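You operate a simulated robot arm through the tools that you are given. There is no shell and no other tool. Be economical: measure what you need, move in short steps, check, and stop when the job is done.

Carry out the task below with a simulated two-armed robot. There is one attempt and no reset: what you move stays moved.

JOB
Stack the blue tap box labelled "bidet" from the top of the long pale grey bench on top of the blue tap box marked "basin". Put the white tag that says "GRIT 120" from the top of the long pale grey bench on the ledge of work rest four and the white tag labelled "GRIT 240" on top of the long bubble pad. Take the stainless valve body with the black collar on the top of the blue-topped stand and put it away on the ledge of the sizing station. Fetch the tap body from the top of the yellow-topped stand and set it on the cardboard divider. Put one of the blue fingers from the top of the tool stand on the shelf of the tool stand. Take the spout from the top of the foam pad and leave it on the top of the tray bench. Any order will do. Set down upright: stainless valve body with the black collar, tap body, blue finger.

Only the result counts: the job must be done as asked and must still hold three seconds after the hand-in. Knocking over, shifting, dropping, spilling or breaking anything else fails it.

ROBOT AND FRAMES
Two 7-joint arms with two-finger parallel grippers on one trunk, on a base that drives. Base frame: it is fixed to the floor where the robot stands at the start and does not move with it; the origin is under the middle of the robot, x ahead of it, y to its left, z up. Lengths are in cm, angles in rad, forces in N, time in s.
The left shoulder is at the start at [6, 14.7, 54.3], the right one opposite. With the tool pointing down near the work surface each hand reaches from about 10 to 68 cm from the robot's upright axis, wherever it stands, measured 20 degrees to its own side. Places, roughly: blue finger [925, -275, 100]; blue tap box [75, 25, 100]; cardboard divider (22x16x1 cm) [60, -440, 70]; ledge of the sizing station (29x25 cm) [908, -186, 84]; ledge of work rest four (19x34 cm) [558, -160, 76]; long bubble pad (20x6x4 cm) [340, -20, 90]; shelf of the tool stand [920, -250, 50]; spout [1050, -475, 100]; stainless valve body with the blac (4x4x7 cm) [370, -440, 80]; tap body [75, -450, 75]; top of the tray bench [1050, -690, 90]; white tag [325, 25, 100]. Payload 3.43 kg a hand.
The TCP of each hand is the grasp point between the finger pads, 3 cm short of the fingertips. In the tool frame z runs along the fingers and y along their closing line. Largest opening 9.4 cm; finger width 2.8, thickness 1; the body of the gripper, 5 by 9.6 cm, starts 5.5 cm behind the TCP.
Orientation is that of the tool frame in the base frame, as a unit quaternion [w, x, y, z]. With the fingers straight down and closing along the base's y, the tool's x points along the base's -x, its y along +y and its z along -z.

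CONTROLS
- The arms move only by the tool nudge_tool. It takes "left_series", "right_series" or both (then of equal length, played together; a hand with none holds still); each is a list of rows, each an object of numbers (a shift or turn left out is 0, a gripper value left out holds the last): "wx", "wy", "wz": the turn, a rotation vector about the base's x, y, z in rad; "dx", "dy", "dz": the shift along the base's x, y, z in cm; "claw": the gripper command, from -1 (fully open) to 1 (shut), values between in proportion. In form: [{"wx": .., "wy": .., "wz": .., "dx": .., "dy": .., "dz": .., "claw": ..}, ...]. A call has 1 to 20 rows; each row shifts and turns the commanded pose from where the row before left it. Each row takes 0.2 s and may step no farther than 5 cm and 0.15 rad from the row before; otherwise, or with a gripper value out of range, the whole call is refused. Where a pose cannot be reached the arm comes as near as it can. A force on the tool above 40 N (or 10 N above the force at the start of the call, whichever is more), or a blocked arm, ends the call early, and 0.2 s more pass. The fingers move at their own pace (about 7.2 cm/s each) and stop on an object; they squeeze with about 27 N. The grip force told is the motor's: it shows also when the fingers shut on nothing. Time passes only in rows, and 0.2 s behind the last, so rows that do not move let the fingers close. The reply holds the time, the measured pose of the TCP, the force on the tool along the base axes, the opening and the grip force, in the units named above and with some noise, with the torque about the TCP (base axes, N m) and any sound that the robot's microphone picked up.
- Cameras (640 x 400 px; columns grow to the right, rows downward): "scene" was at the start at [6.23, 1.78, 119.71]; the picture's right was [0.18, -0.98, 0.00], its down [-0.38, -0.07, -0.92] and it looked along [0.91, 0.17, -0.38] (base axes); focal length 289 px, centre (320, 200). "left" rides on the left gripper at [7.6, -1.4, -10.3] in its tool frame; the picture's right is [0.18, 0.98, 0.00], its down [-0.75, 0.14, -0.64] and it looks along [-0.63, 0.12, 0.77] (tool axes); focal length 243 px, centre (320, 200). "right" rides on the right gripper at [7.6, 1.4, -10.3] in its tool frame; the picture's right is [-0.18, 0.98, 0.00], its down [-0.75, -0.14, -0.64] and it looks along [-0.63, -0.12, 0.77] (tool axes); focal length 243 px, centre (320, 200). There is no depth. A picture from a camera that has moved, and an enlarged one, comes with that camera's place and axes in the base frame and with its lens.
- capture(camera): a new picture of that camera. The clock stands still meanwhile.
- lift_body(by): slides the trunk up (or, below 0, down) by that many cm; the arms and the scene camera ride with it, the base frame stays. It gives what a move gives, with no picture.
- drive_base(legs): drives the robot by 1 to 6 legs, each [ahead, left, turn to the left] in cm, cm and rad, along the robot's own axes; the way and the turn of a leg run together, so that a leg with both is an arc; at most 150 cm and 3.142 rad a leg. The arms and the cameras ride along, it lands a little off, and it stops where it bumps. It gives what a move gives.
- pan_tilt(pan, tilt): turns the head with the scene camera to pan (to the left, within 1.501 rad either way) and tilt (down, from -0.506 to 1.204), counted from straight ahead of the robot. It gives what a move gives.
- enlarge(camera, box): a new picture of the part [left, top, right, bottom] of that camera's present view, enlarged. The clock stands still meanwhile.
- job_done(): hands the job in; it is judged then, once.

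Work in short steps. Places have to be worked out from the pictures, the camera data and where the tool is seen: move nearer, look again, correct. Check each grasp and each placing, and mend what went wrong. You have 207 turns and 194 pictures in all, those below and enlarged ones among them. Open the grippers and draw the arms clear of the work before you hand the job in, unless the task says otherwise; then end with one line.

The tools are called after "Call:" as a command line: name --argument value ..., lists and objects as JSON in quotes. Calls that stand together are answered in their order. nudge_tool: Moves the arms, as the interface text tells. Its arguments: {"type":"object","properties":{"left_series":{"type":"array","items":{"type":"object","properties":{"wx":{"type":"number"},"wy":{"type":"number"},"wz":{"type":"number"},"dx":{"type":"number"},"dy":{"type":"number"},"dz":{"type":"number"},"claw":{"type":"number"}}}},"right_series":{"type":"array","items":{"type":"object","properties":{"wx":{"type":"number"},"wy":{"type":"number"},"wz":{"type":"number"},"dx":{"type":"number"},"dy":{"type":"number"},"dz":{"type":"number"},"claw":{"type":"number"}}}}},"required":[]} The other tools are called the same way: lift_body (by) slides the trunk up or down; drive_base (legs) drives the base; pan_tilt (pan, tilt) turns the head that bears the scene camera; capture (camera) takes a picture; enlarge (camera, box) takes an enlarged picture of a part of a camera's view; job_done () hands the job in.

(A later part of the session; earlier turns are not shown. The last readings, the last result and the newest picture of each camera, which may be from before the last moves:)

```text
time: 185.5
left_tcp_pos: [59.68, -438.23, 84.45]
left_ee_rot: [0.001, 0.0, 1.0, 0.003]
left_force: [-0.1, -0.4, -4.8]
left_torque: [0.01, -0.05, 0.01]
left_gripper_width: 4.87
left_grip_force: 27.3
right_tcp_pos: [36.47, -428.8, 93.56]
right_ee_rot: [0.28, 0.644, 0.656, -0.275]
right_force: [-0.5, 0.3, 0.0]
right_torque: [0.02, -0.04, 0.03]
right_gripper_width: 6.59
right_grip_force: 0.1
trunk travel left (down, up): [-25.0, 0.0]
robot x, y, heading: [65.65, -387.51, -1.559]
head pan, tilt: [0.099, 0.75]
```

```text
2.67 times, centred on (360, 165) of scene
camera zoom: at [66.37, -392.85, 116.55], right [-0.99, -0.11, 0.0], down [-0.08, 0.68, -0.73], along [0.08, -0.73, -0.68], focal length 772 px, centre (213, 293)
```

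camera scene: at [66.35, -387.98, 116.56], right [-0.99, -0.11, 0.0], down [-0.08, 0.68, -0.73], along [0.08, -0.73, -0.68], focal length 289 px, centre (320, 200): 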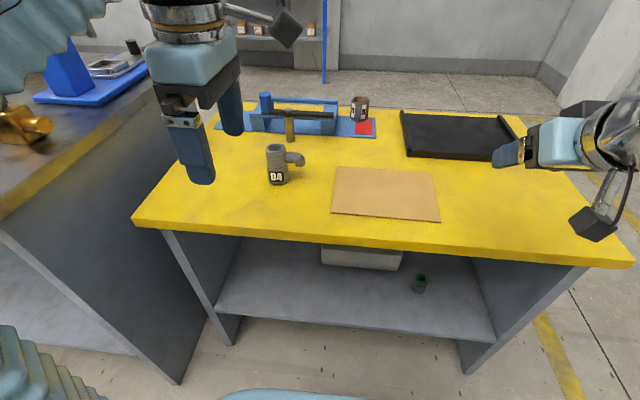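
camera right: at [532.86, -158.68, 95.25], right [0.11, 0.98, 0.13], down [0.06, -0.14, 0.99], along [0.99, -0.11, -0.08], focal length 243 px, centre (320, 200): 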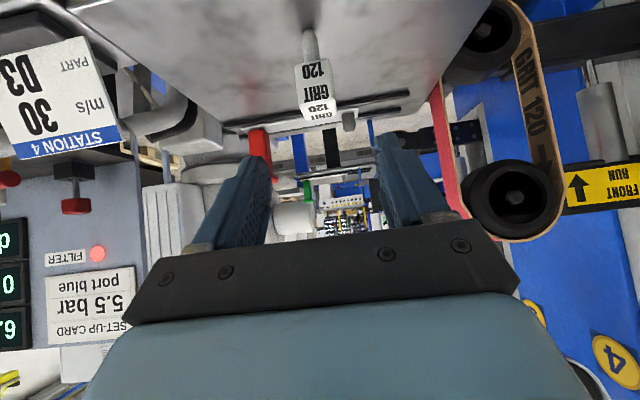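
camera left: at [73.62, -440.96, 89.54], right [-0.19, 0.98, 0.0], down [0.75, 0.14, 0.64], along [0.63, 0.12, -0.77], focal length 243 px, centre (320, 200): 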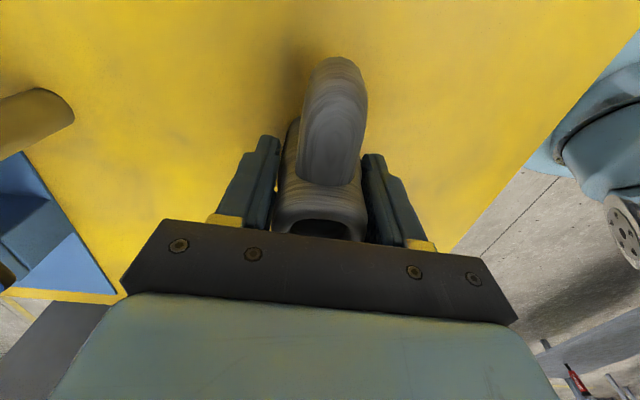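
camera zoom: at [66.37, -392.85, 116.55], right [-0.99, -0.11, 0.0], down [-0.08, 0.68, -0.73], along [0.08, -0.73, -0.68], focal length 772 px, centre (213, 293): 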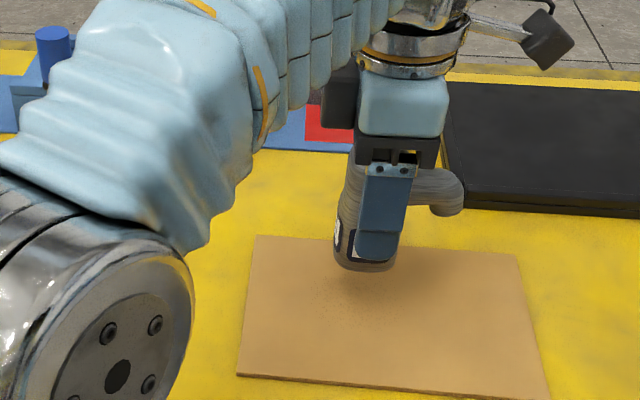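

Positioned over the divider. I lower 3.6 and feel for contact.

Call:
nudge_tool --left_series '[{"dz": -2}, {"dz": -1.3}, {"dz": -0.3}, {"dz": -0.2}, {}]'

Call:
enlarge --camera "scene" --box '[320, 140, 420, 230]'

```text
time: 186.7
left_tcp_pos: [59.77, -438.32, 80.36]
left_ee_rot: [0.0, -0.001, 1.0, 0.003]
left_force: [-0.1, -0.1, -4.5]
left_torque: [0.05, -0.04, -0.03]
left_gripper_width: 4.89
left_grip_force: 26.6
right_tcp_pos: [36.51, -428.92, 93.57]
right_ee_rot: [0.279, 0.645, 0.656, -0.275]
right_force: [1.0, -0.3, -0.1]
right_torque: [0.0, -0.01, 0.01]
right_gripper_width: 6.58
right_grip_force: 0.1
trunk travel left (down, up): [-25.0, 0.0]
robot x, y, heading: [65.22, -388.04, -1.556]
head pan, tilt: [0.099, 0.75]
```

```text
4.44 times, centred on (370, 185) of scene
camera zoom: at [66.4, -392.85, 116.55], right [-0.99, -0.11, 0.0], down [-0.08, 0.68, -0.73], along [0.08, -0.73, -0.68], focal length 1286 px, centre (98, 267)
```

zoom: 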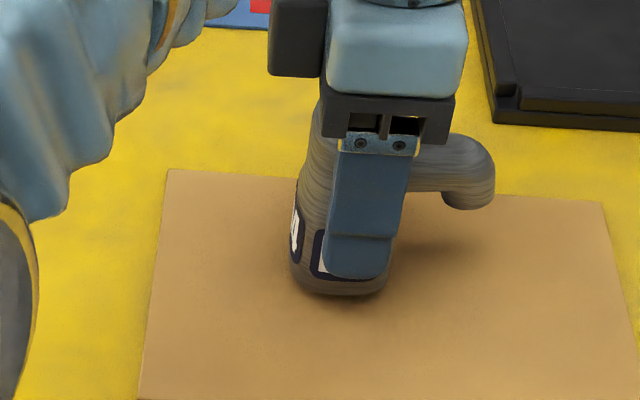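

Very near. Small steps down.

Call:
nudge_tool --left_series '[{"dz": -0.15}, {"dz": -0.15}, {}]'

```text
time: 187.5
left_tcp_pos: [59.61, -438.18, 80.16]
left_ee_rot: [-0.001, -0.001, 1.0, 0.002]
left_force: [0.1, -0.3, -4.6]
left_torque: [0.02, -0.03, -0.03]
left_gripper_width: 4.87
left_grip_force: 27.3
right_tcp_pos: [36.54, -428.99, 93.62]
right_ee_rot: [0.28, 0.645, 0.656, -0.276]
right_force: [-1.0, 0.1, -0.3]
right_torque: [-0.03, -0.01, 0.01]
right_gripper_width: 6.54
right_grip_force: 0.0
trunk travel left (down, up): [-25.0, 0.0]
robot x, y, heading: [65.42, -387.46, -1.56]
head pan, tilt: [0.099, 0.75]
```

Still carrying the full weight; I continue down in small steps.

Call:
nudge_tool --left_series '[{"dz": -0.15}, {"dz": -0.15}, {}]'

Call:
enlarge --camera "scene" --box '[320, 140, 420, 230]'

```text
time: 188.3
left_tcp_pos: [59.63, -438.28, 79.75]
left_ee_rot: [0.0, 0.0, 1.0, 0.003]
left_force: [-0.5, -0.1, -4.6]
left_torque: [0.0, -0.03, 0.02]
left_gripper_width: 4.88
left_grip_force: 27.2
right_tcp_pos: [36.61, -428.96, 93.54]
right_ee_rot: [0.28, 0.644, 0.656, -0.276]
right_force: [-0.8, 0.5, 0.5]
right_torque: [0.03, 0.03, 0.0]
right_gripper_width: 6.62
right_grip_force: 0.0
trunk travel left (down, up): [-25.0, 0.0]
robot x, y, heading: [65.42, -387.55, -1.555]
head pan, tilt: [0.099, 0.75]
```

```text
4.44 times, centred on (370, 185) of scene
camera zoom: at [66.4, -392.85, 116.55], right [-0.99, -0.11, 0.0], down [-0.08, 0.68, -0.73], along [0.08, -0.73, -0.68], focal length 1286 px, centre (98, 267)
```

zoom: 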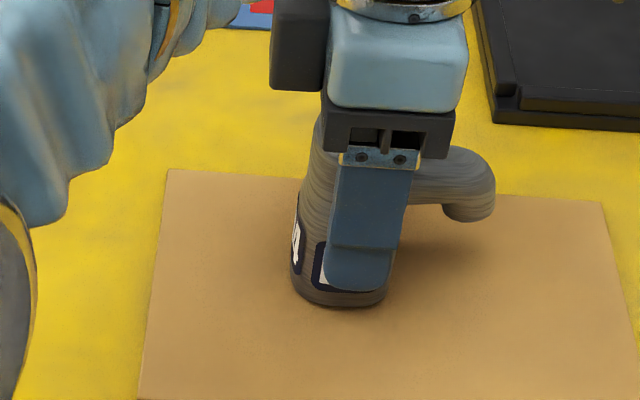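

Divider seems thin; contact must come between 79.7 and 79.3. I continue.

Call:
nudge_tool --left_series '[{"dz": -0.12}, {"dz": -0.12}, {}]'

```text
time: 189.1
left_tcp_pos: [59.73, -438.3, 79.72]
left_ee_rot: [0.0, 0.0, 1.0, 0.001]
left_force: [-0.5, -1.8, 9.6]
left_torque: [-0.17, 0.11, 0.02]
left_gripper_width: 4.88
left_grip_force: 27.3
right_tcp_pos: [36.58, -428.97, 93.67]
right_ee_rot: [0.279, 0.645, 0.656, -0.275]
right_force: [0.2, 0.6, -0.6]
right_torque: [0.02, 0.02, 0.0]
right_gripper_width: 6.58
right_grip_force: 0.0
trunk travel left (down, up): [-25.0, 0.0]
robot x, y, heading: [65.53, -387.65, -1.556]
head pan, tilt: [0.099, 0.75]
```

Contact (force rose by 14 N). I open and rise straight up.

Call:
nudge_tool --left_series '[{"dz": 0.08}, {"claw": 0.0}, {"claw": -0.3}, {"claw": -0.3}, {"dz": 2}, {"dz": 3}, {"dz": 4}, {"dz": 3}, {}]'

Call:
enlarge --camera "scene" --box '[240, 90, 480, 240]'

```text
time: 191.1
left_tcp_pos: [59.5, -438.16, 89.58]
left_ee_rot: [0.0, -0.002, 1.0, 0.002]
left_force: [0.0, -0.4, -0.7]
left_torque: [0.02, 0.0, -0.01]
left_gripper_width: 6.1
left_grip_force: 0.0
left hand out of reach, approached as far as the arm can: row 8
right_tcp_pos: [36.49, -428.86, 93.67]
right_ee_rot: [0.278, 0.645, 0.656, -0.276]
right_force: [0.9, -0.4, 1.1]
right_torque: [0.0, 0.03, -0.05]
right_gripper_width: 6.59
right_grip_force: 0.0
trunk travel left (down, up): [-25.0, 0.0]
robot x, y, heading: [65.4, -387.62, -1.553]
head pan, tilt: [0.099, 0.75]
```

```text
2.67 times, centred on (360, 165) of scene
camera zoom: at [66.4, -392.81, 116.55], right [-0.99, -0.11, 0.0], down [-0.08, 0.68, -0.73], along [0.08, -0.73, -0.68], focal length 772 px, centre (213, 293)
```

zoom: 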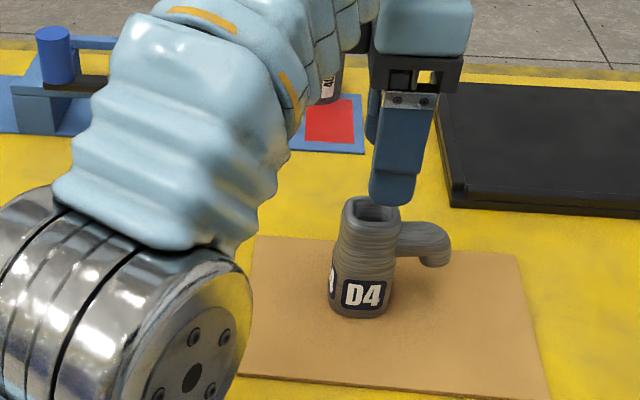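

The tap body stands upright on the divider. I back away, go west round the benches and turn to face +y for the trip to the main bench's other side.

Call:
drive_base --legs '[[-50, 0, 0], [0, -140, 0], [0, 0, 1.555], [0, 0, 1.555]]'

Call:
pan_tilt --pan 0.0 --tilt 0.3

Call:
capture --camera "scene"

```text
time: 208.2
left_tcp_pos: [-66.02, -288.28, 89.66]
left_ee_rot: [0.002, 1.0, -0.005, 0.0]
left_force: [-0.1, 0.1, -0.7]
left_torque: [0.03, 0.0, 0.01]
left_gripper_width: 6.11
left_grip_force: 0.0
right_tcp_pos: [-43.2, -297.77, 93.62]
right_ee_rot: [-0.277, 0.653, -0.648, -0.278]
right_force: [-0.2, 0.3, -0.8]
right_torque: [0.03, -0.05, -0.01]
right_gripper_width: 6.56
right_grip_force: 0.0
trunk travel left (down, up): [-25.0, 0.0]
robot x, y, heading: [-72.57, -338.55, 1.574]
head pan, tilt: [0.099, 0.75]
```

```text
time: 209.1
left_tcp_pos: [-66.06, -288.16, 89.6]
left_ee_rot: [0.003, 1.0, -0.005, 0.0]
left_force: [-0.6, 0.6, 0.2]
left_torque: [0.02, 0.03, 0.0]
left_gripper_width: 6.12
left_grip_force: 0.1
right_tcp_pos: [-43.12, -297.82, 93.64]
right_ee_rot: [-0.278, 0.652, -0.649, -0.276]
right_force: [-0.1, -0.1, 0.3]
right_torque: [0.0, -0.01, 0.01]
right_gripper_width: 6.57
right_grip_force: 0.1
trunk travel left (down, up): [-25.0, 0.0]
robot x, y, heading: [-72.61, -338.67, 1.569]
head pan, tilt: [0.0, 0.3]
```

```text
95 pictures are left
camera scene: at [-72.44, -332.3, 120.58], right [1.0, 0.0, 0.0], down [0.0, -0.3, -0.95], along [0.0, 0.95, -0.3], focal length 289 px, centre (320, 200)
```

scene: 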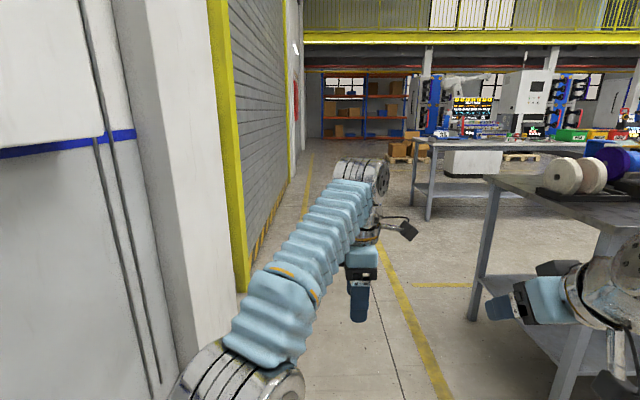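

A wall pilaster is near on the left; I shift right to x≈−52 and drive north to y≈+95.

Call:
drive_base --legs '[[0, -21, 0], [145, 0, 0], [145, 0, 0], [140, 0, 0]]'

Call:
pan_tilt --pan -1.2 --tilt 0.3

Call:
capture --camera "scene"

```text
time: 230.6
left_tcp_pos: [-40.25, 134.14, 89.7]
left_ee_rot: [0.002, 1.0, -0.018, -0.001]
left_force: [0.3, 0.7, 0.0]
left_torque: [-0.02, -0.01, 0.0]
left_gripper_width: 6.1
left_grip_force: 0.0
right_tcp_pos: [-17.55, 123.93, 93.55]
right_ee_rot: [0.28, -0.645, 0.656, 0.274]
right_force: [0.0, 0.2, 0.6]
right_torque: [-0.01, 0.02, 0.02]
right_gripper_width: 6.58
right_grip_force: 0.0
trunk travel left (down, up): [-25.0, 0.0]
robot x, y, heading: [-48.0, 83.91, 1.539]
head pan, tilt: [0.0, 0.3]
```

```text
time: 232.0
left_tcp_pos: [-40.07, 134.18, 89.54]
left_ee_rot: [0.003, 1.0, -0.018, 0.0]
left_force: [-0.3, -0.2, 0.4]
left_torque: [0.04, -0.03, 0.02]
left_gripper_width: 6.11
left_grip_force: 0.0
right_tcp_pos: [-17.58, 123.9, 93.64]
right_ee_rot: [0.281, -0.645, 0.656, 0.274]
right_force: [0.2, -0.4, -0.2]
right_torque: [0.0, 0.0, 0.02]
right_gripper_width: 6.6
right_grip_force: 0.0
trunk travel left (down, up): [-25.0, 0.0]
robot x, y, heading: [-47.99, 83.95, 1.544]
head pan, tilt: [-1.201, 0.3]
```

```text
94 pictures are left
camera scene: at [-39.1, 84.05, 120.59], right [0.34, -0.94, 0.0], down [-0.28, -0.1, -0.96], along [0.9, 0.32, -0.3], focal length 289 px, centre (320, 200)
```

scene: 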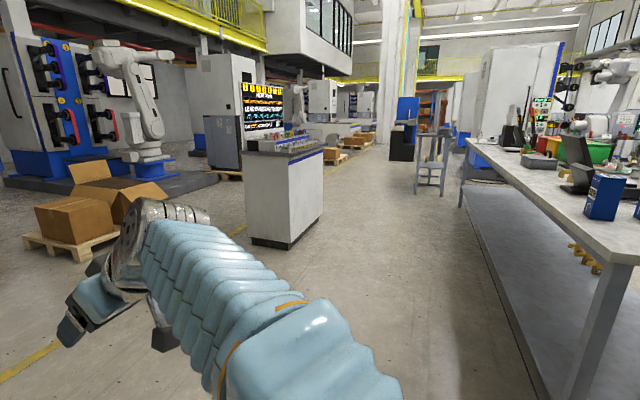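

The aisle on this side is clear (cabinet at y≥185). I turn to face −y, back to y≈112 and sidestep to x≈300.

Call:
drive_base --legs '[[0, 0, -1.555], [0, 0, -1.555], [-28, 0, 0], [0, 145, 0], [0, 145, 0], [0, 62, 0]]'

Call:
pan_tilt --pan 0.0 --tilt 0.45

Call:
capture --camera "scene"

```text
time: 258.2
left_tcp_pos: [297.5, 60.8, 89.69]
left_ee_rot: [0.0, 0.014, 1.0, 0.002]
left_force: [-0.2, -0.2, 0.7]
left_torque: [0.0, -0.02, 0.02]
left_gripper_width: 6.11
left_grip_force: 0.0
right_tcp_pos: [274.82, 70.96, 93.65]
right_ee_rot: [0.274, 0.655, 0.646, -0.28]
right_force: [0.1, 0.5, -0.8]
right_torque: [0.03, 0.0, 0.0]
right_gripper_width: 6.59
right_grip_force: 0.1
trunk travel left (down, up): [-25.0, 0.0]
robot x, y, heading: [304.75, 111.2, -1.586]
head pan, tilt: [-1.201, 0.3]
```

```text
time: 259.6
left_tcp_pos: [297.29, 60.97, 89.66]
left_ee_rot: [-0.001, 0.015, 1.0, 0.003]
left_force: [-0.2, -0.4, 0.1]
left_torque: [0.02, -0.02, 0.01]
left_gripper_width: 6.11
left_grip_force: 0.0
right_tcp_pos: [274.82, 70.88, 93.75]
right_ee_rot: [0.275, 0.654, 0.646, -0.28]
right_force: [0.1, -0.2, 0.2]
right_torque: [0.01, 0.0, -0.02]
right_gripper_width: 6.59
right_grip_force: 0.1
trunk travel left (down, up): [-25.0, 0.0]
robot x, y, heading: [304.73, 111.12, -1.59]
head pan, tilt: [0.0, 0.45]
```

```text
93 pictures are left
camera scene: at [304.93, 105.07, 119.19], right [-1.0, 0.02, 0.0], down [0.01, 0.44, -0.9], along [-0.02, -0.9, -0.44], focal length 289 px, centre (320, 200)
```

scene: 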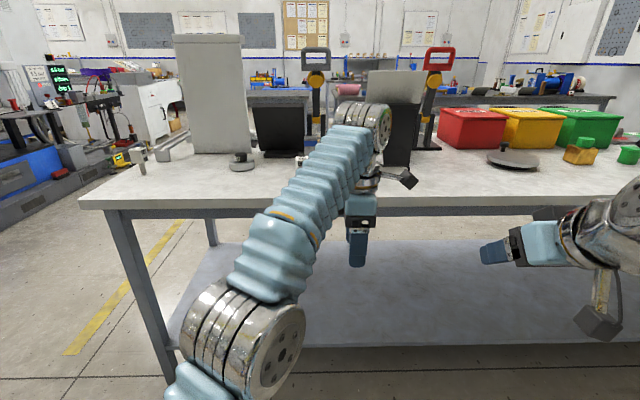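

The left arm hides tag 240. I move the left hand to its own side.

Call:
nudge_tool --left_series '[{"dx": 4.5, "dy": 1}, {"dx": 4.5, "dy": 1}, {"dx": 4.5, "dy": 1}, {"dx": 4.5, "dy": 1}, {"dx": 4.5, "dy": 1}, {"dx": 4.5, "dy": 1}, {"dx": 4.5, "dy": 1}, {}]'

Call:
capture --camera "scene"

```text
time: 261.4
left_tcp_pos: [328.78, 67.84, 89.85]
left_ee_rot: [0.0, 0.015, 1.0, 0.002]
left_force: [0.0, 1.0, 0.0]
left_torque: [0.03, 0.03, 0.01]
left_gripper_width: 6.15
left_grip_force: 0.2
right_tcp_pos: [274.76, 70.77, 93.56]
right_ee_rot: [0.274, 0.655, 0.646, -0.28]
right_force: [-0.7, 0.7, 0.2]
right_torque: [0.0, 0.04, -0.01]
right_gripper_width: 6.59
right_grip_force: 0.1
trunk travel left (down, up): [-25.0, 0.0]
robot x, y, heading: [305.33, 111.28, -1.591]
head pan, tilt: [0.0, 0.45]
```

```text
92 pictures are left
camera scene: at [304.96, 105.08, 119.19], right [-1.0, 0.02, 0.0], down [0.01, 0.44, -0.9], along [-0.02, -0.9, -0.44], focal length 289 px, centre (320, 200)
```

scene: 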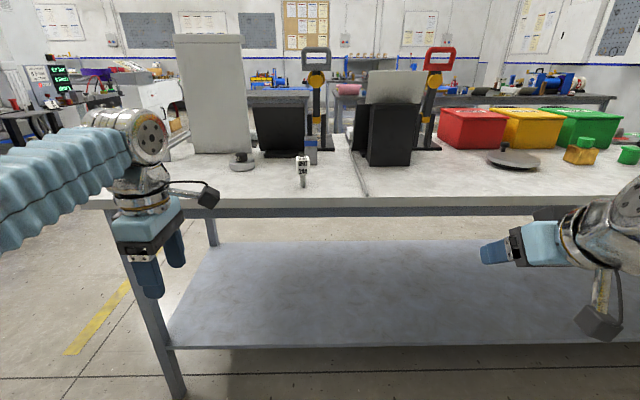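

Tag 240 is at ≈(308,32). I bring the right hand (tilted grip) in line with it and drive closer.

Call:
nudge_tool --right_series '[{"dx": 4.5, "dz": 0.8}, {"dx": 4.5, "dz": 0.8}, {"dx": 4.5, "dz": 0.8}, {"dx": 4.5, "dz": 0.8}, {"dx": 4.5, "dz": 0.8}, {"dx": 2.5}, {}]'

Call:
drive_base --legs '[[26, 7, 0.02]]'

Call:
capture --camera "right"

Call:
pan_tilt --pan 0.0 --tilt 0.65

Call:
capture --camera "scene"

```text
time: 262.7
left_tcp_pos: [328.71, 67.8, 89.82]
left_ee_rot: [0.001, 0.014, 1.0, 0.002]
left_force: [-0.3, -0.4, 0.9]
left_torque: [0.03, -0.03, -0.01]
left_gripper_width: 6.1
left_grip_force: 0.2
right_tcp_pos: [293.91, 69.11, 96.3]
right_ee_rot: [0.299, 0.676, 0.639, -0.213]
right_force: [-0.3, -0.8, 0.6]
right_torque: [-0.01, 0.01, 0.03]
right_gripper_width: 6.57
right_grip_force: 0.1
trunk travel left (down, up): [-25.0, 0.0]
robot x, y, heading: [304.79, 111.08, -1.588]
head pan, tilt: [0.0, 0.45]
stopped in row 6 (right hand): the arm was blocked; the commanded pose is now the measured one
```

```text
time: 264.9
left_tcp_pos: [335.99, 42.54, 89.8]
left_ee_rot: [-0.002, 0.009, 1.0, 0.01]
left_force: [-2.4, 21.7, 5.3]
left_torque: [0.25, -0.03, 0.18]
left_gripper_width: 4.86
left_grip_force: 0.0
right_tcp_pos: [301.41, 42.8, 96.35]
right_ee_rot: [0.302, 0.671, 0.644, -0.21]
right_force: [-0.2, 0.3, 0.1]
right_torque: [-0.01, -0.02, 0.02]
right_gripper_width: 6.55
right_grip_force: 0.1
trunk travel left (down, up): [-25.0, 0.0]
robot x, y, heading: [311.59, 84.83, -1.574]
head pan, tilt: [0.0, 0.45]
stopped in leg 1: the force on the tool passed its limit at 42 N (the readings are from after the stop); the commanded pose is now the measured one
```

```text
91 pictures are left
camera right: at [302.31, 55.44, 98.9], right [0.96, -0.12, 0.26], down [-0.27, -0.12, 0.95], along [-0.09, -0.98, -0.15], focal length 243 px, centre (320, 200)
```

right: 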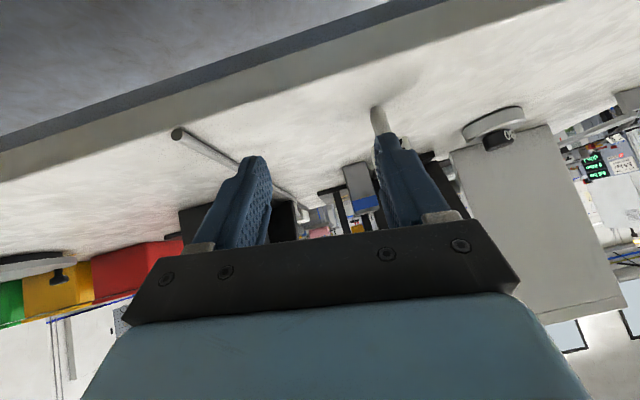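

```text
time: 265.6
left_tcp_pos: [335.95, 42.56, 89.81]
left_ee_rot: [-0.002, 0.008, 1.0, 0.008]
left_force: [-2.7, 24.8, 3.0]
left_torque: [0.33, 0.05, 0.22]
left_gripper_width: 4.68
left_grip_force: 0.1
right_tcp_pos: [301.36, 42.82, 96.52]
right_ee_rot: [0.302, 0.671, 0.644, -0.21]
right_force: [0.7, 0.6, -0.8]
right_torque: [0.01, 0.0, 0.01]
right_gripper_width: 6.59
right_grip_force: 0.1
trunk travel left (down, up): [-25.0, 0.0]
robot x, y, heading: [311.65, 84.89, -1.571]
head pan, tilt: [0.0, 0.649]
```

```text
90 pictures are left
camera scene: at [311.79, 79.6, 117.43], right [-1.0, 0.0, 0.0], down [0.0, 0.6, -0.8], along [0.0, -0.8, -0.6], focal length 289 px, centre (320, 200)
```

scene: 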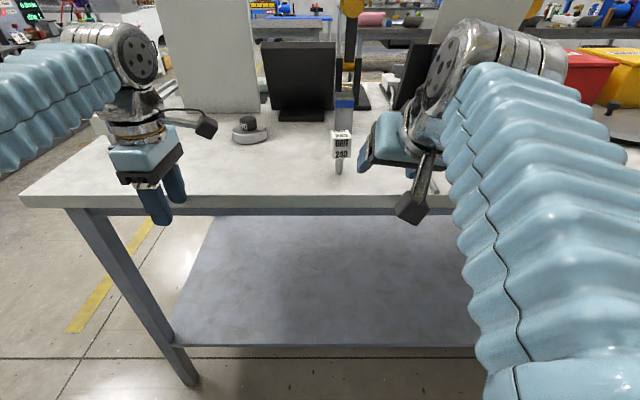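

The left fingers (tips below bench height) touched the bench edge. I back off 5 cm and raise the left hand clear.

Call:
drive_base --legs '[[-6, 0, 0]]'

Call:
nudge_tool --left_series '[{"dx": 2, "dy": 2, "dz": 3, "claw": -0.3}, {"dy": 1, "dz": 3}, {"dz": 3}, {}]'

Call:
capture --camera "scene"

```text
time: 266.6
left_tcp_pos: [336.0, 48.28, 89.75]
left_ee_rot: [-0.002, 0.008, 1.0, 0.009]
left_force: [-0.2, 1.0, 0.5]
left_torque: [0.0, 0.01, -0.01]
left_gripper_width: 6.11
left_grip_force: 0.1
right_tcp_pos: [301.38, 48.75, 96.37]
right_ee_rot: [0.301, 0.671, 0.645, -0.209]
right_force: [-0.5, -0.5, -1.2]
right_torque: [0.0, 0.01, 0.01]
right_gripper_width: 6.57
right_grip_force: 0.1
trunk travel left (down, up): [-25.0, 0.0]
robot x, y, heading: [311.58, 90.71, -1.573]
head pan, tilt: [0.0, 0.649]
```

```text
time: 267.6
left_tcp_pos: [338.14, 50.86, 97.54]
left_ee_rot: [-0.005, 0.01, 1.0, 0.018]
left_force: [0.2, -0.9, 0.5]
left_torque: [0.0, -0.01, 0.01]
left_gripper_width: 6.1
left_grip_force: 0.0
left hand out of reach, approached as far as the arm can: row 3
right_tcp_pos: [301.4, 48.66, 96.29]
right_ee_rot: [0.301, 0.671, 0.645, -0.21]
right_force: [-0.3, -0.2, 0.2]
right_torque: [-0.01, 0.0, -0.02]
right_gripper_width: 6.6
right_grip_force: 0.0
trunk travel left (down, up): [-25.0, 0.0]
robot x, y, heading: [311.8, 90.88, -1.572]
head pan, tilt: [0.0, 0.649]
```

```text
89 pictures are left
camera scene: at [311.81, 85.34, 117.41], right [-1.0, 0.0, 0.0], down [0.0, 0.6, -0.8], along [0.0, -0.8, -0.6], focal length 289 px, centre (320, 200)
```

scene: 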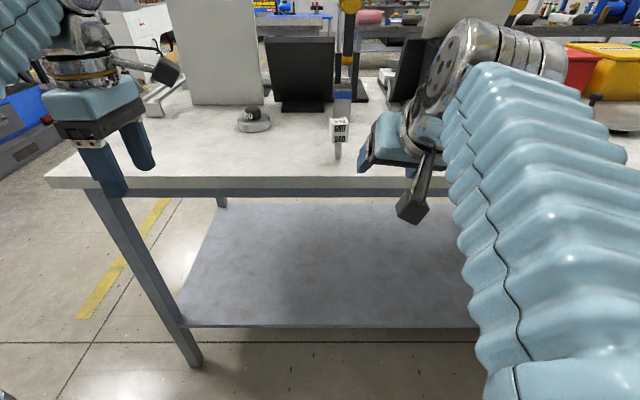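

I fix the right hand's orientation while extending it a little, then look.

Call:
nudge_tool --right_series '[{"wx": -0.033, "wy": 0.067, "wz": -0.008, "dy": -1, "dz": 0.3}, {"wx": -0.033, "wy": 0.067, "wz": -0.008, "dy": -1, "dz": 0.3}, {"dx": 3, "dy": -0.5}, {"dx": 3.4, "dy": -0.5}, {}]'

Call:
capture --camera "right"

Call:
enlarge --camera "scene" --box '[280, 80, 420, 200]'

```text
time: 268.8
left_tcp_pos: [338.16, 50.86, 97.47]
left_ee_rot: [-0.005, 0.011, 1.0, 0.018]
left_force: [0.5, 0.2, -0.3]
left_torque: [-0.01, -0.01, -0.01]
left_gripper_width: 6.08
left_grip_force: 0.1
right_tcp_pos: [307.04, 45.51, 97.4]
right_ee_rot: [0.297, 0.654, 0.651, -0.245]
right_force: [0.2, -1.0, 0.6]
right_torque: [-0.02, 0.01, 0.01]
right_gripper_width: 6.58
right_grip_force: 0.1
trunk travel left (down, up): [-25.0, 0.0]
robot x, y, heading: [311.76, 91.18, -1.567]
head pan, tilt: [0.0, 0.649]
```

```text
88 pictures are left
camera right: at [307.98, 58.08, 99.27], right [0.97, -0.11, 0.2], down [-0.21, -0.08, 0.97], along [-0.09, -0.99, -0.1], focal length 243 px, centre (320, 200)
```

right: 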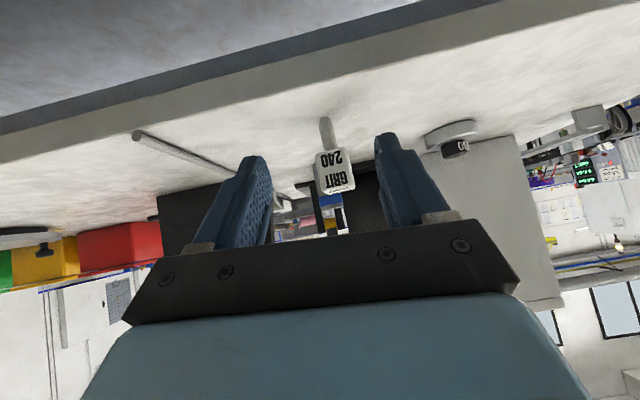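

```text
3.33 times, centred on (350, 140) of scene
camera zoom: at [311.84, 85.35, 117.41], right [-1.0, 0.0, 0.0], down [0.0, 0.6, -0.8], along [0.0, -0.8, -0.6], focal length 965 px, centre (220, 400)
```

zoom: 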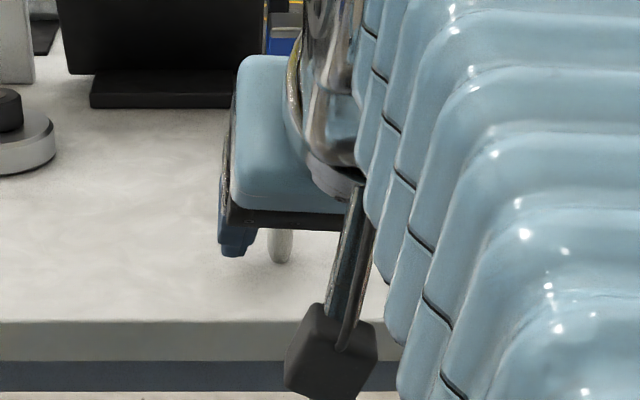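

Tag at ≈(308,31.2), head z≈94. I trim the roll and drive 6 cm closer.

Call:
nudge_tool --right_series '[{"wx": -0.018, "wy": 0.069, "wz": -0.025, "dx": 0.8, "dy": 0.5}, {}]'

Call:
drive_base --legs '[[6, 0, 0]]'

Call:
capture --camera "right"

```text
time: 269.4
left_tcp_pos: [338.17, 50.8, 97.52]
left_ee_rot: [-0.005, 0.011, 1.0, 0.019]
left_force: [0.2, 0.4, 0.5]
left_torque: [0.03, -0.01, 0.0]
left_gripper_width: 6.11
left_grip_force: 0.1
right_tcp_pos: [306.38, 45.34, 97.29]
right_ee_rot: [0.282, 0.661, 0.645, -0.261]
right_force: [0.5, -0.2, -0.9]
right_torque: [0.01, 0.0, 0.0]
right_gripper_width: 6.59
right_grip_force: 0.1
trunk travel left (down, up): [-25.0, 0.0]
robot x, y, heading: [311.65, 90.75, -1.571]
head pan, tilt: [0.0, 0.649]
```

```text
time: 270.3
left_tcp_pos: [338.13, 44.54, 97.46]
left_ee_rot: [-0.004, 0.011, 1.0, 0.018]
left_force: [-0.5, -0.6, -0.2]
left_torque: [0.01, -0.03, -0.02]
left_gripper_width: 6.1
left_grip_force: 0.1
right_tcp_pos: [306.29, 39.02, 97.26]
right_ee_rot: [0.282, 0.661, 0.645, -0.26]
right_force: [0.5, 0.5, -0.2]
right_torque: [0.0, -0.02, 0.03]
right_gripper_width: 6.57
right_grip_force: 0.1
trunk travel left (down, up): [-25.0, 0.0]
robot x, y, heading: [311.99, 84.87, -1.573]
head pan, tilt: [0.0, 0.649]
```

```text
86 pictures are left
camera right: at [307.86, 51.7, 99.03], right [0.98, -0.14, 0.17], down [-0.18, -0.08, 0.98], along [-0.13, -0.99, -0.1], focal length 243 px, centre (320, 200)
```

right: 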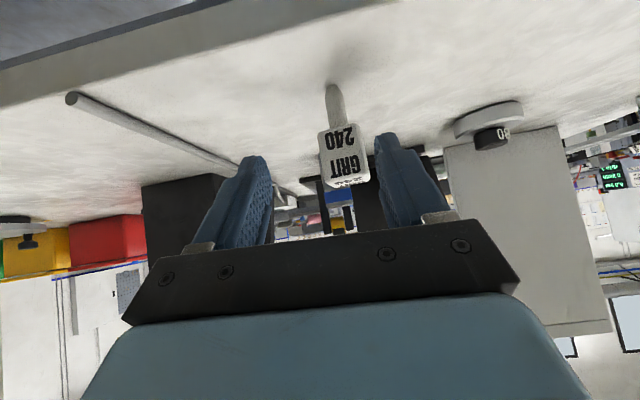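

I shift +1.5 in x and approach to just short of the tag.

Call:
nudge_tool --right_series '[{"dx": 1.5}, {"dy": -2, "dz": -0.7}, {"dy": -2, "dz": -0.7}, {}]'

Call:
capture --camera "right"

```text
time: 271.3
left_tcp_pos: [338.03, 44.57, 97.36]
left_ee_rot: [-0.005, 0.012, 1.0, 0.018]
left_force: [-0.4, 0.0, 0.7]
left_torque: [0.03, -0.04, -0.01]
left_gripper_width: 6.12
left_grip_force: 0.0
right_tcp_pos: [307.78, 35.04, 95.79]
right_ee_rot: [0.281, 0.662, 0.645, -0.26]
right_force: [0.6, 0.4, -0.3]
right_torque: [0.02, 0.02, -0.03]
right_gripper_width: 6.59
right_grip_force: 0.0
trunk travel left (down, up): [-25.0, 0.0]
robot x, y, heading: [311.63, 84.99, -1.571]
head pan, tilt: [0.0, 0.649]
```

```text
85 pictures are left
camera right: at [309.22, 47.58, 97.64], right [0.98, -0.14, 0.17], down [-0.18, -0.08, 0.98], along [-0.13, -0.99, -0.1], focal length 243 px, centre (320, 200)
```

right: 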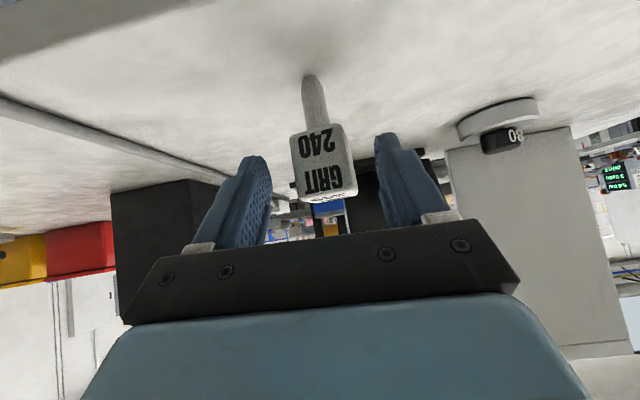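

Centred. Final 3 cm in, then close.

Call:
nudge_tool --right_series '[{"dy": -1.5, "dz": -0.8}, {"dy": -1.5, "dz": -0.7}, {}, {"claw": 0.2}, {"claw": 1}, {"claw": 1}, {}]'

Call:
capture --camera "right"

```text
time: 272.9
left_tcp_pos: [338.0, 44.62, 97.46]
left_ee_rot: [-0.005, 0.012, 1.0, 0.019]
left_force: [-1.1, 0.4, 0.3]
left_torque: [0.01, -0.01, -0.03]
left_gripper_width: 6.13
left_grip_force: 0.1
right_tcp_pos: [307.81, 32.14, 94.42]
right_ee_rot: [0.281, 0.661, 0.645, -0.26]
right_force: [-0.1, -0.4, 0.3]
right_torque: [0.01, -0.02, 0.01]
right_gripper_width: 3.76
right_grip_force: 27.1
trunk travel left (down, up): [-25.0, 0.0]
robot x, y, heading: [311.55, 84.97, -1.577]
head pan, tilt: [0.0, 0.649]
```

```text
84 pictures are left
camera right: at [309.2, 44.7, 96.2], right [0.98, -0.14, 0.17], down [-0.18, -0.08, 0.98], along [-0.13, -0.99, -0.1], focal length 243 px, centre (320, 200)
```

right: 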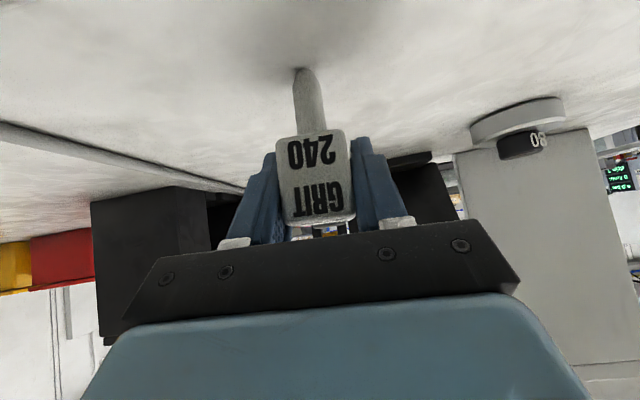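

GRIT 240 is gripped. I lift it, then reverse out of the bench.

Call:
nudge_tool --right_series '[{"dz": 1.5}, {"dz": 1.5}, {"dz": 1}, {"dz": 0.5}, {}]'

Call:
drive_base --legs '[[-28, 0, 0]]'

Call:
capture --camera "scene"

```text
time: 274.1
left_tcp_pos: [338.08, 44.6, 97.5]
left_ee_rot: [-0.005, 0.011, 1.0, 0.018]
left_force: [-0.2, -0.4, 0.5]
left_torque: [-0.01, 0.0, -0.01]
left_gripper_width: 6.1
left_grip_force: 0.1
right_tcp_pos: [307.88, 31.97, 98.88]
right_ee_rot: [0.281, 0.662, 0.644, -0.261]
right_force: [-0.6, -0.5, -0.9]
right_torque: [-0.01, 0.02, -0.02]
right_gripper_width: 3.76
right_grip_force: 26.8
trunk travel left (down, up): [-25.0, 0.0]
robot x, y, heading: [312.15, 84.78, -1.574]
head pan, tilt: [0.0, 0.649]
```

```text
time: 276.1
left_tcp_pos: [338.42, 73.08, 97.41]
left_ee_rot: [-0.005, 0.006, 1.0, 0.018]
left_force: [0.6, -0.3, 0.1]
left_torque: [-0.01, 0.03, 0.02]
left_gripper_width: 6.12
left_grip_force: 0.0
right_tcp_pos: [308.42, 60.26, 98.89]
right_ee_rot: [0.283, 0.659, 0.647, -0.259]
right_force: [-0.3, 0.0, -1.1]
right_torque: [-0.03, 0.01, 0.01]
right_gripper_width: 3.77
right_grip_force: 27.0
trunk travel left (down, up): [-25.0, 0.0]
robot x, y, heading: [311.93, 113.34, -1.567]
head pan, tilt: [0.0, 0.649]
```

```text
83 pictures are left
camera scene: at [311.79, 107.35, 117.41], right [-1.0, -0.01, 0.0], down [0.0, 0.6, -0.8], along [0.01, -0.8, -0.6], focal length 289 px, centre (320, 200)
```

scene: 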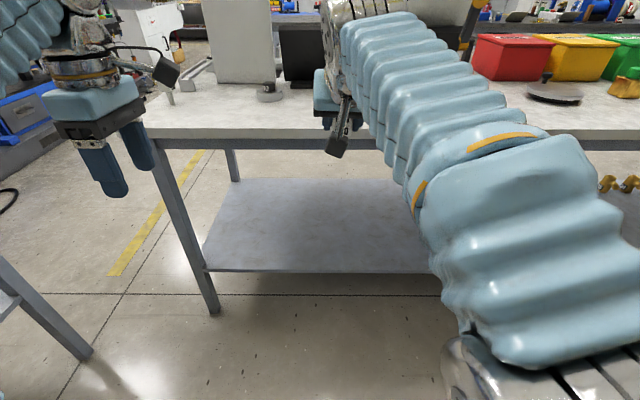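

I check GRIT 400 still stands, behind the left hand.

Call:
enlarge --camera "scene" --box '[120, 20, 260, 130]'

Call:
drive_base --legs '[[0, -120, 0], [0, -120, 0], [0, -118, 0], [140, 0, 0]]'

```text
3.64 times, centred on (190, 75) of scene
camera zoom: at [311.79, 107.35, 117.41], right [-1.0, -0.01, 0.0], down [0.0, 0.6, -0.8], along [0.01, -0.8, -0.6], focal length 1052 px, centre (793, 654)
```

zoom: 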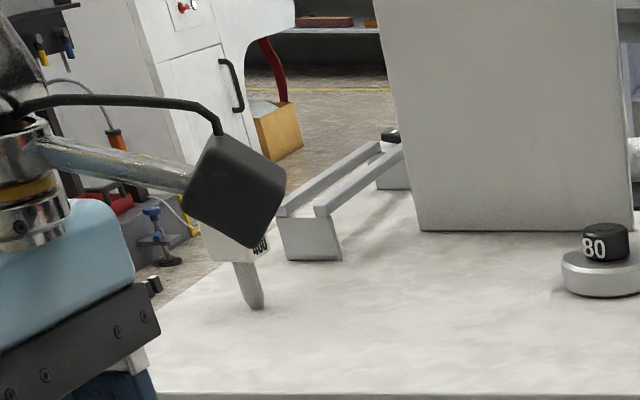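

```text
time: 300.3
left_tcp_pos: [-11.6, -86.9, 97.51]
left_ee_rot: [-0.006, -0.017, 1.0, 0.018]
left_force: [0.0, -0.5, 0.5]
left_torque: [-0.01, 0.02, 0.0]
left_gripper_width: 6.12
left_grip_force: 0.0
right_tcp_pos: [-40.98, -101.09, 98.85]
right_ee_rot: [0.289, 0.642, 0.664, -0.251]
right_force: [0.3, -0.7, -0.2]
right_torque: [0.0, 0.02, 0.01]
right_gripper_width: 3.76
right_grip_force: 27.1
trunk travel left (down, up): [-25.0, 0.0]
robot x, y, heading: [-40.42, -48.12, -1.515]
head pan, tilt: [0.0, 0.649]
```

GRIT 400 still stands. Now south to y≈−105, turn to face +y and sidestep east to x≈335.

Call:
drive_base --legs '[[57, 0, -0.055], [0, 0, 1.57], [0, 0, 1.57], [0, -130, 0], [0, -130, 0], [0, -112, 0]]'

Call:
pan_tilt --pan 0.1 --tilt 0.6

Call:
capture --camera "scene"

```text
time: 328.5
left_tcp_pos: [300.64, -63.87, 97.5]
left_ee_rot: [0.018, 1.0, -0.012, 0.005]
left_force: [0.6, 0.0, 0.6]
left_torque: [-0.01, 0.01, -0.03]
left_gripper_width: 6.11
left_grip_force: 0.1
right_tcp_pos: [330.8, -51.44, 98.82]
right_ee_rot: [0.26, -0.644, 0.662, 0.282]
right_force: [-0.1, 0.2, -0.6]
right_torque: [0.03, 0.02, 0.0]
right_gripper_width: 3.76
right_grip_force: 26.8
trunk travel left (down, up): [-25.0, 0.0]
robot x, y, heading: [326.97, -103.89, 1.563]
head pan, tilt: [0.0, 0.649]
```

```text
time: 329.2
left_tcp_pos: [300.66, -63.81, 97.55]
left_ee_rot: [0.019, 1.0, -0.011, 0.005]
left_force: [-1.0, -0.5, -0.3]
left_torque: [0.01, 0.03, 0.03]
left_gripper_width: 6.1
left_grip_force: 0.1
right_tcp_pos: [330.9, -51.42, 98.98]
right_ee_rot: [0.26, -0.644, 0.662, 0.281]
right_force: [0.6, -0.5, 0.1]
right_torque: [0.0, 0.02, 0.0]
right_gripper_width: 3.76
right_grip_force: 26.3
trunk travel left (down, up): [-25.0, 0.0]
robot x, y, heading: [327.39, -104.07, 1.569]
head pan, tilt: [0.099, 0.6]
```

```text
81 pictures are left
camera scene: at [326.18, -98.24, 117.84], right [1.0, 0.09, 0.0], down [0.05, -0.56, -0.82], along [-0.08, 0.82, -0.57], focal length 289 px, centre (320, 200)
```

scene: 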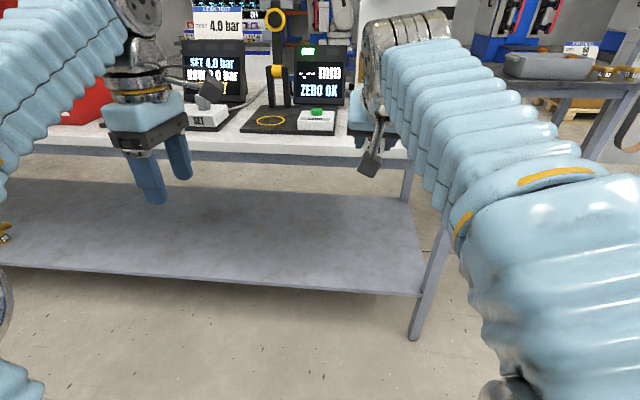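

The right arm hides the pad; I use the wrist camera.

Call:
capture --camera "right"

Call:
enlarge --camera "scene" --box '[220, 60, 440, 200]'

```text
80 pictures are left
camera right: at [329.35, -64.07, 100.69], right [-0.98, 0.14, 0.17], down [0.18, 0.08, 0.98], along [0.13, 0.99, -0.1], focal length 243 px, centre (320, 200)
```

right: 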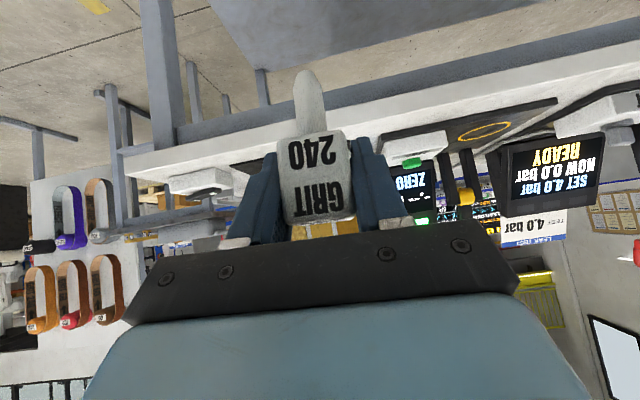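

```text
2.86 times, centred on (330, 130) of scene
camera zoom: at [326.18, -98.24, 117.84], right [1.0, 0.09, 0.0], down [0.05, -0.56, -0.82], along [-0.08, 0.82, -0.57], focal length 827 px, centre (291, 400)
```

zoom: 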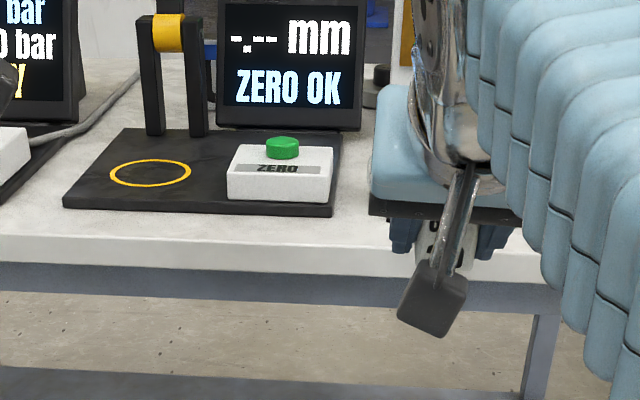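

I swing the right hand to the right to view the pad.

Call:
nudge_tool --right_series '[{"dx": 4.5, "dy": -1}, {"dx": 4.5, "dy": -1}, {"dx": 4.5, "dy": -1}, {"dx": 4.5, "dy": -1}, {}]'

Call:
enlarge --camera "scene" --box '[220, 60, 440, 200]'

Call:
capture --camera "right"

```text
time: 330.4
left_tcp_pos: [300.75, -63.9, 97.44]
left_ee_rot: [0.018, 1.0, -0.013, 0.006]
left_force: [0.2, -0.6, -0.1]
left_torque: [0.01, -0.01, -0.01]
left_gripper_width: 6.09
left_grip_force: 0.1
right_tcp_pos: [349.0, -55.24, 98.79]
right_ee_rot: [0.261, -0.644, 0.662, 0.282]
right_force: [0.4, 0.7, -0.1]
right_torque: [0.0, -0.01, -0.01]
right_gripper_width: 3.77
right_grip_force: 26.9
trunk travel left (down, up): [-25.0, 0.0]
robot x, y, heading: [326.89, -104.13, 1.563]
head pan, tilt: [0.099, 0.6]
```

```text
2.86 times, centred on (330, 130) of scene
camera zoom: at [326.19, -98.25, 117.84], right [1.0, 0.09, 0.0], down [0.05, -0.56, -0.83], along [-0.08, 0.82, -0.56], focal length 827 px, centre (291, 400)
```

zoom: 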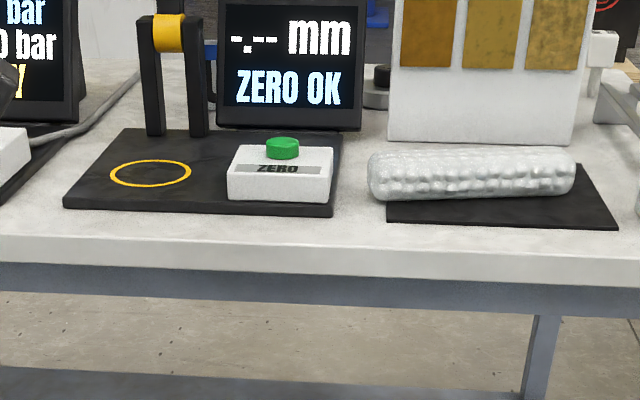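

```text
77 pictures are left
camera right: at [347.43, -67.91, 100.69], right [-0.98, 0.14, 0.17], down [0.18, 0.08, 0.98], along [0.13, 0.99, -0.1], focal length 243 px, centre (320, 200)
```

right: 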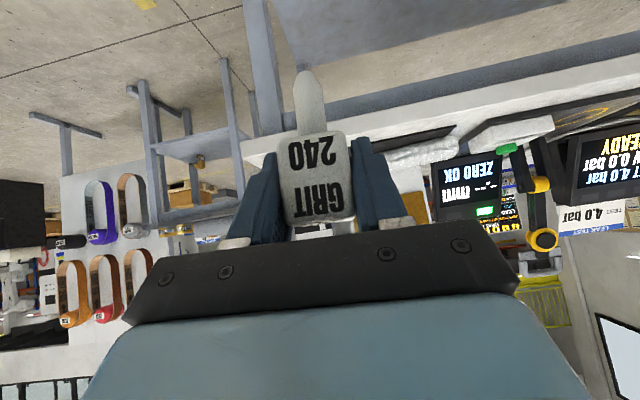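

Pad: x≈327–347, centre ≈(336.8,−15.2), top z≈92, a little yawed. I raise the tag, pull the left hand back, and drive in.

Call:
nudge_tool --left_series '[{"dy": -2}, {"dy": -2}, {"dy": -2}, {}]' --right_series '[{"dz": 1.2, "dx": -3}, {"dz": 1, "dx": -3}, {"dx": -3}, {}]'

Call:
drive_base --legs '[[25, 0, 0.005]]'

Call:
capture --camera "right"

Call:
capture --camera "scene"

```text
time: 331.4
left_tcp_pos: [300.69, -69.83, 97.36]
left_ee_rot: [0.018, 1.0, -0.013, 0.005]
left_force: [0.5, -0.2, -0.5]
left_torque: [0.01, 0.0, 0.01]
left_gripper_width: 6.1
left_grip_force: 0.0
right_tcp_pos: [340.09, -55.49, 100.97]
right_ee_rot: [0.261, -0.644, 0.662, 0.282]
right_force: [-0.6, -0.1, -0.6]
right_torque: [0.0, -0.01, 0.01]
right_gripper_width: 3.78
right_grip_force: 27.0
trunk travel left (down, up): [-25.0, 0.0]
robot x, y, heading: [326.98, -103.88, 1.565]
head pan, tilt: [0.099, 0.6]
```

```text
time: 333.2
left_tcp_pos: [300.3, -44.81, 97.37]
left_ee_rot: [0.018, 1.0, -0.009, 0.005]
left_force: [1.0, -0.5, -0.4]
left_torque: [0.01, -0.01, -0.02]
left_gripper_width: 6.12
left_grip_force: 0.0
right_tcp_pos: [339.56, -30.01, 100.99]
right_ee_rot: [0.26, -0.647, 0.659, 0.282]
right_force: [-0.9, -0.1, 0.1]
right_torque: [0.02, 0.04, 0.02]
right_gripper_width: 3.77
right_grip_force: 27.0
trunk travel left (down, up): [-25.0, 0.0]
robot x, y, heading: [327.21, -78.66, 1.575]
head pan, tilt: [0.099, 0.6]
```

```text
76 pictures are left
camera right: at [338.19, -42.75, 102.77], right [-0.98, 0.13, 0.17], down [0.18, 0.08, 0.98], along [0.12, 0.99, -0.1], focal length 243 px, centre (320, 200)
```

right: 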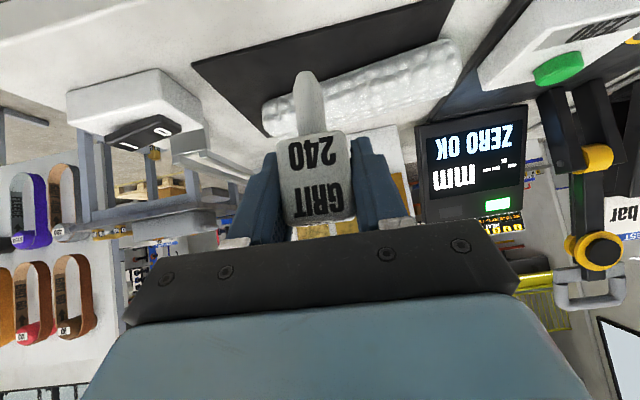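

```text
75 pictures are left
camera scene: at [326.11, -73.05, 117.84], right [0.99, 0.1, 0.0], down [0.06, -0.56, -0.83], along [-0.09, 0.82, -0.56], focal length 289 px, centre (320, 200)
```

scene: 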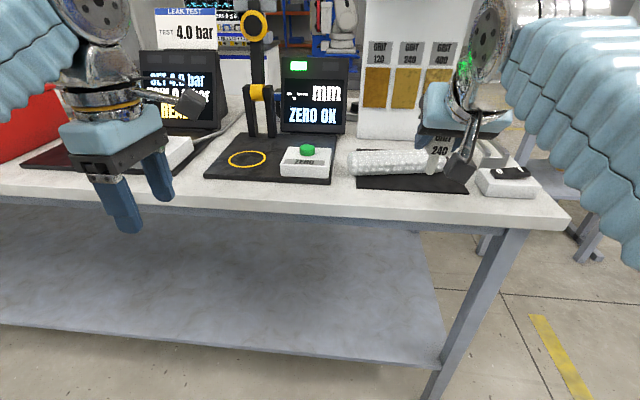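

I enlarge the wrist view for the pad's exact edges relative to the peg.

Call:
enlarge --camera "right" --box '[180, 0, 500, 200]'

Call:
enlarge --camera "scene" --box '[330, 120, 490, 220]'

```text
2.00 times, centred on (340, 100) of right
camera zoom: at [338.19, -42.75, 102.77], right [-0.98, 0.13, 0.17], down [0.18, 0.08, 0.98], along [0.12, 0.99, -0.1], focal length 485 px, centre (280, 400)
```

zoom: 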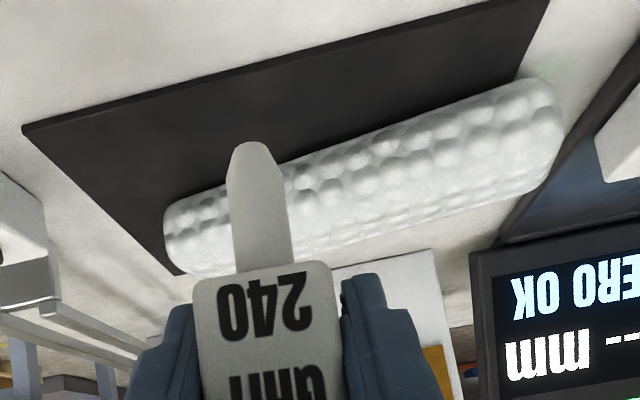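

```text
4.00 times, centred on (410, 170) of scene
camera zoom: at [326.11, -73.05, 117.84], right [0.99, 0.1, 0.0], down [0.06, -0.56, -0.83], along [-0.09, 0.82, -0.56], focal length 1158 px, centre (-40, 320)
```

zoom: 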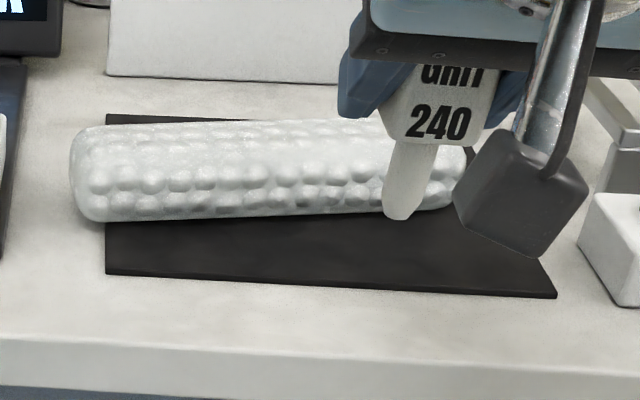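

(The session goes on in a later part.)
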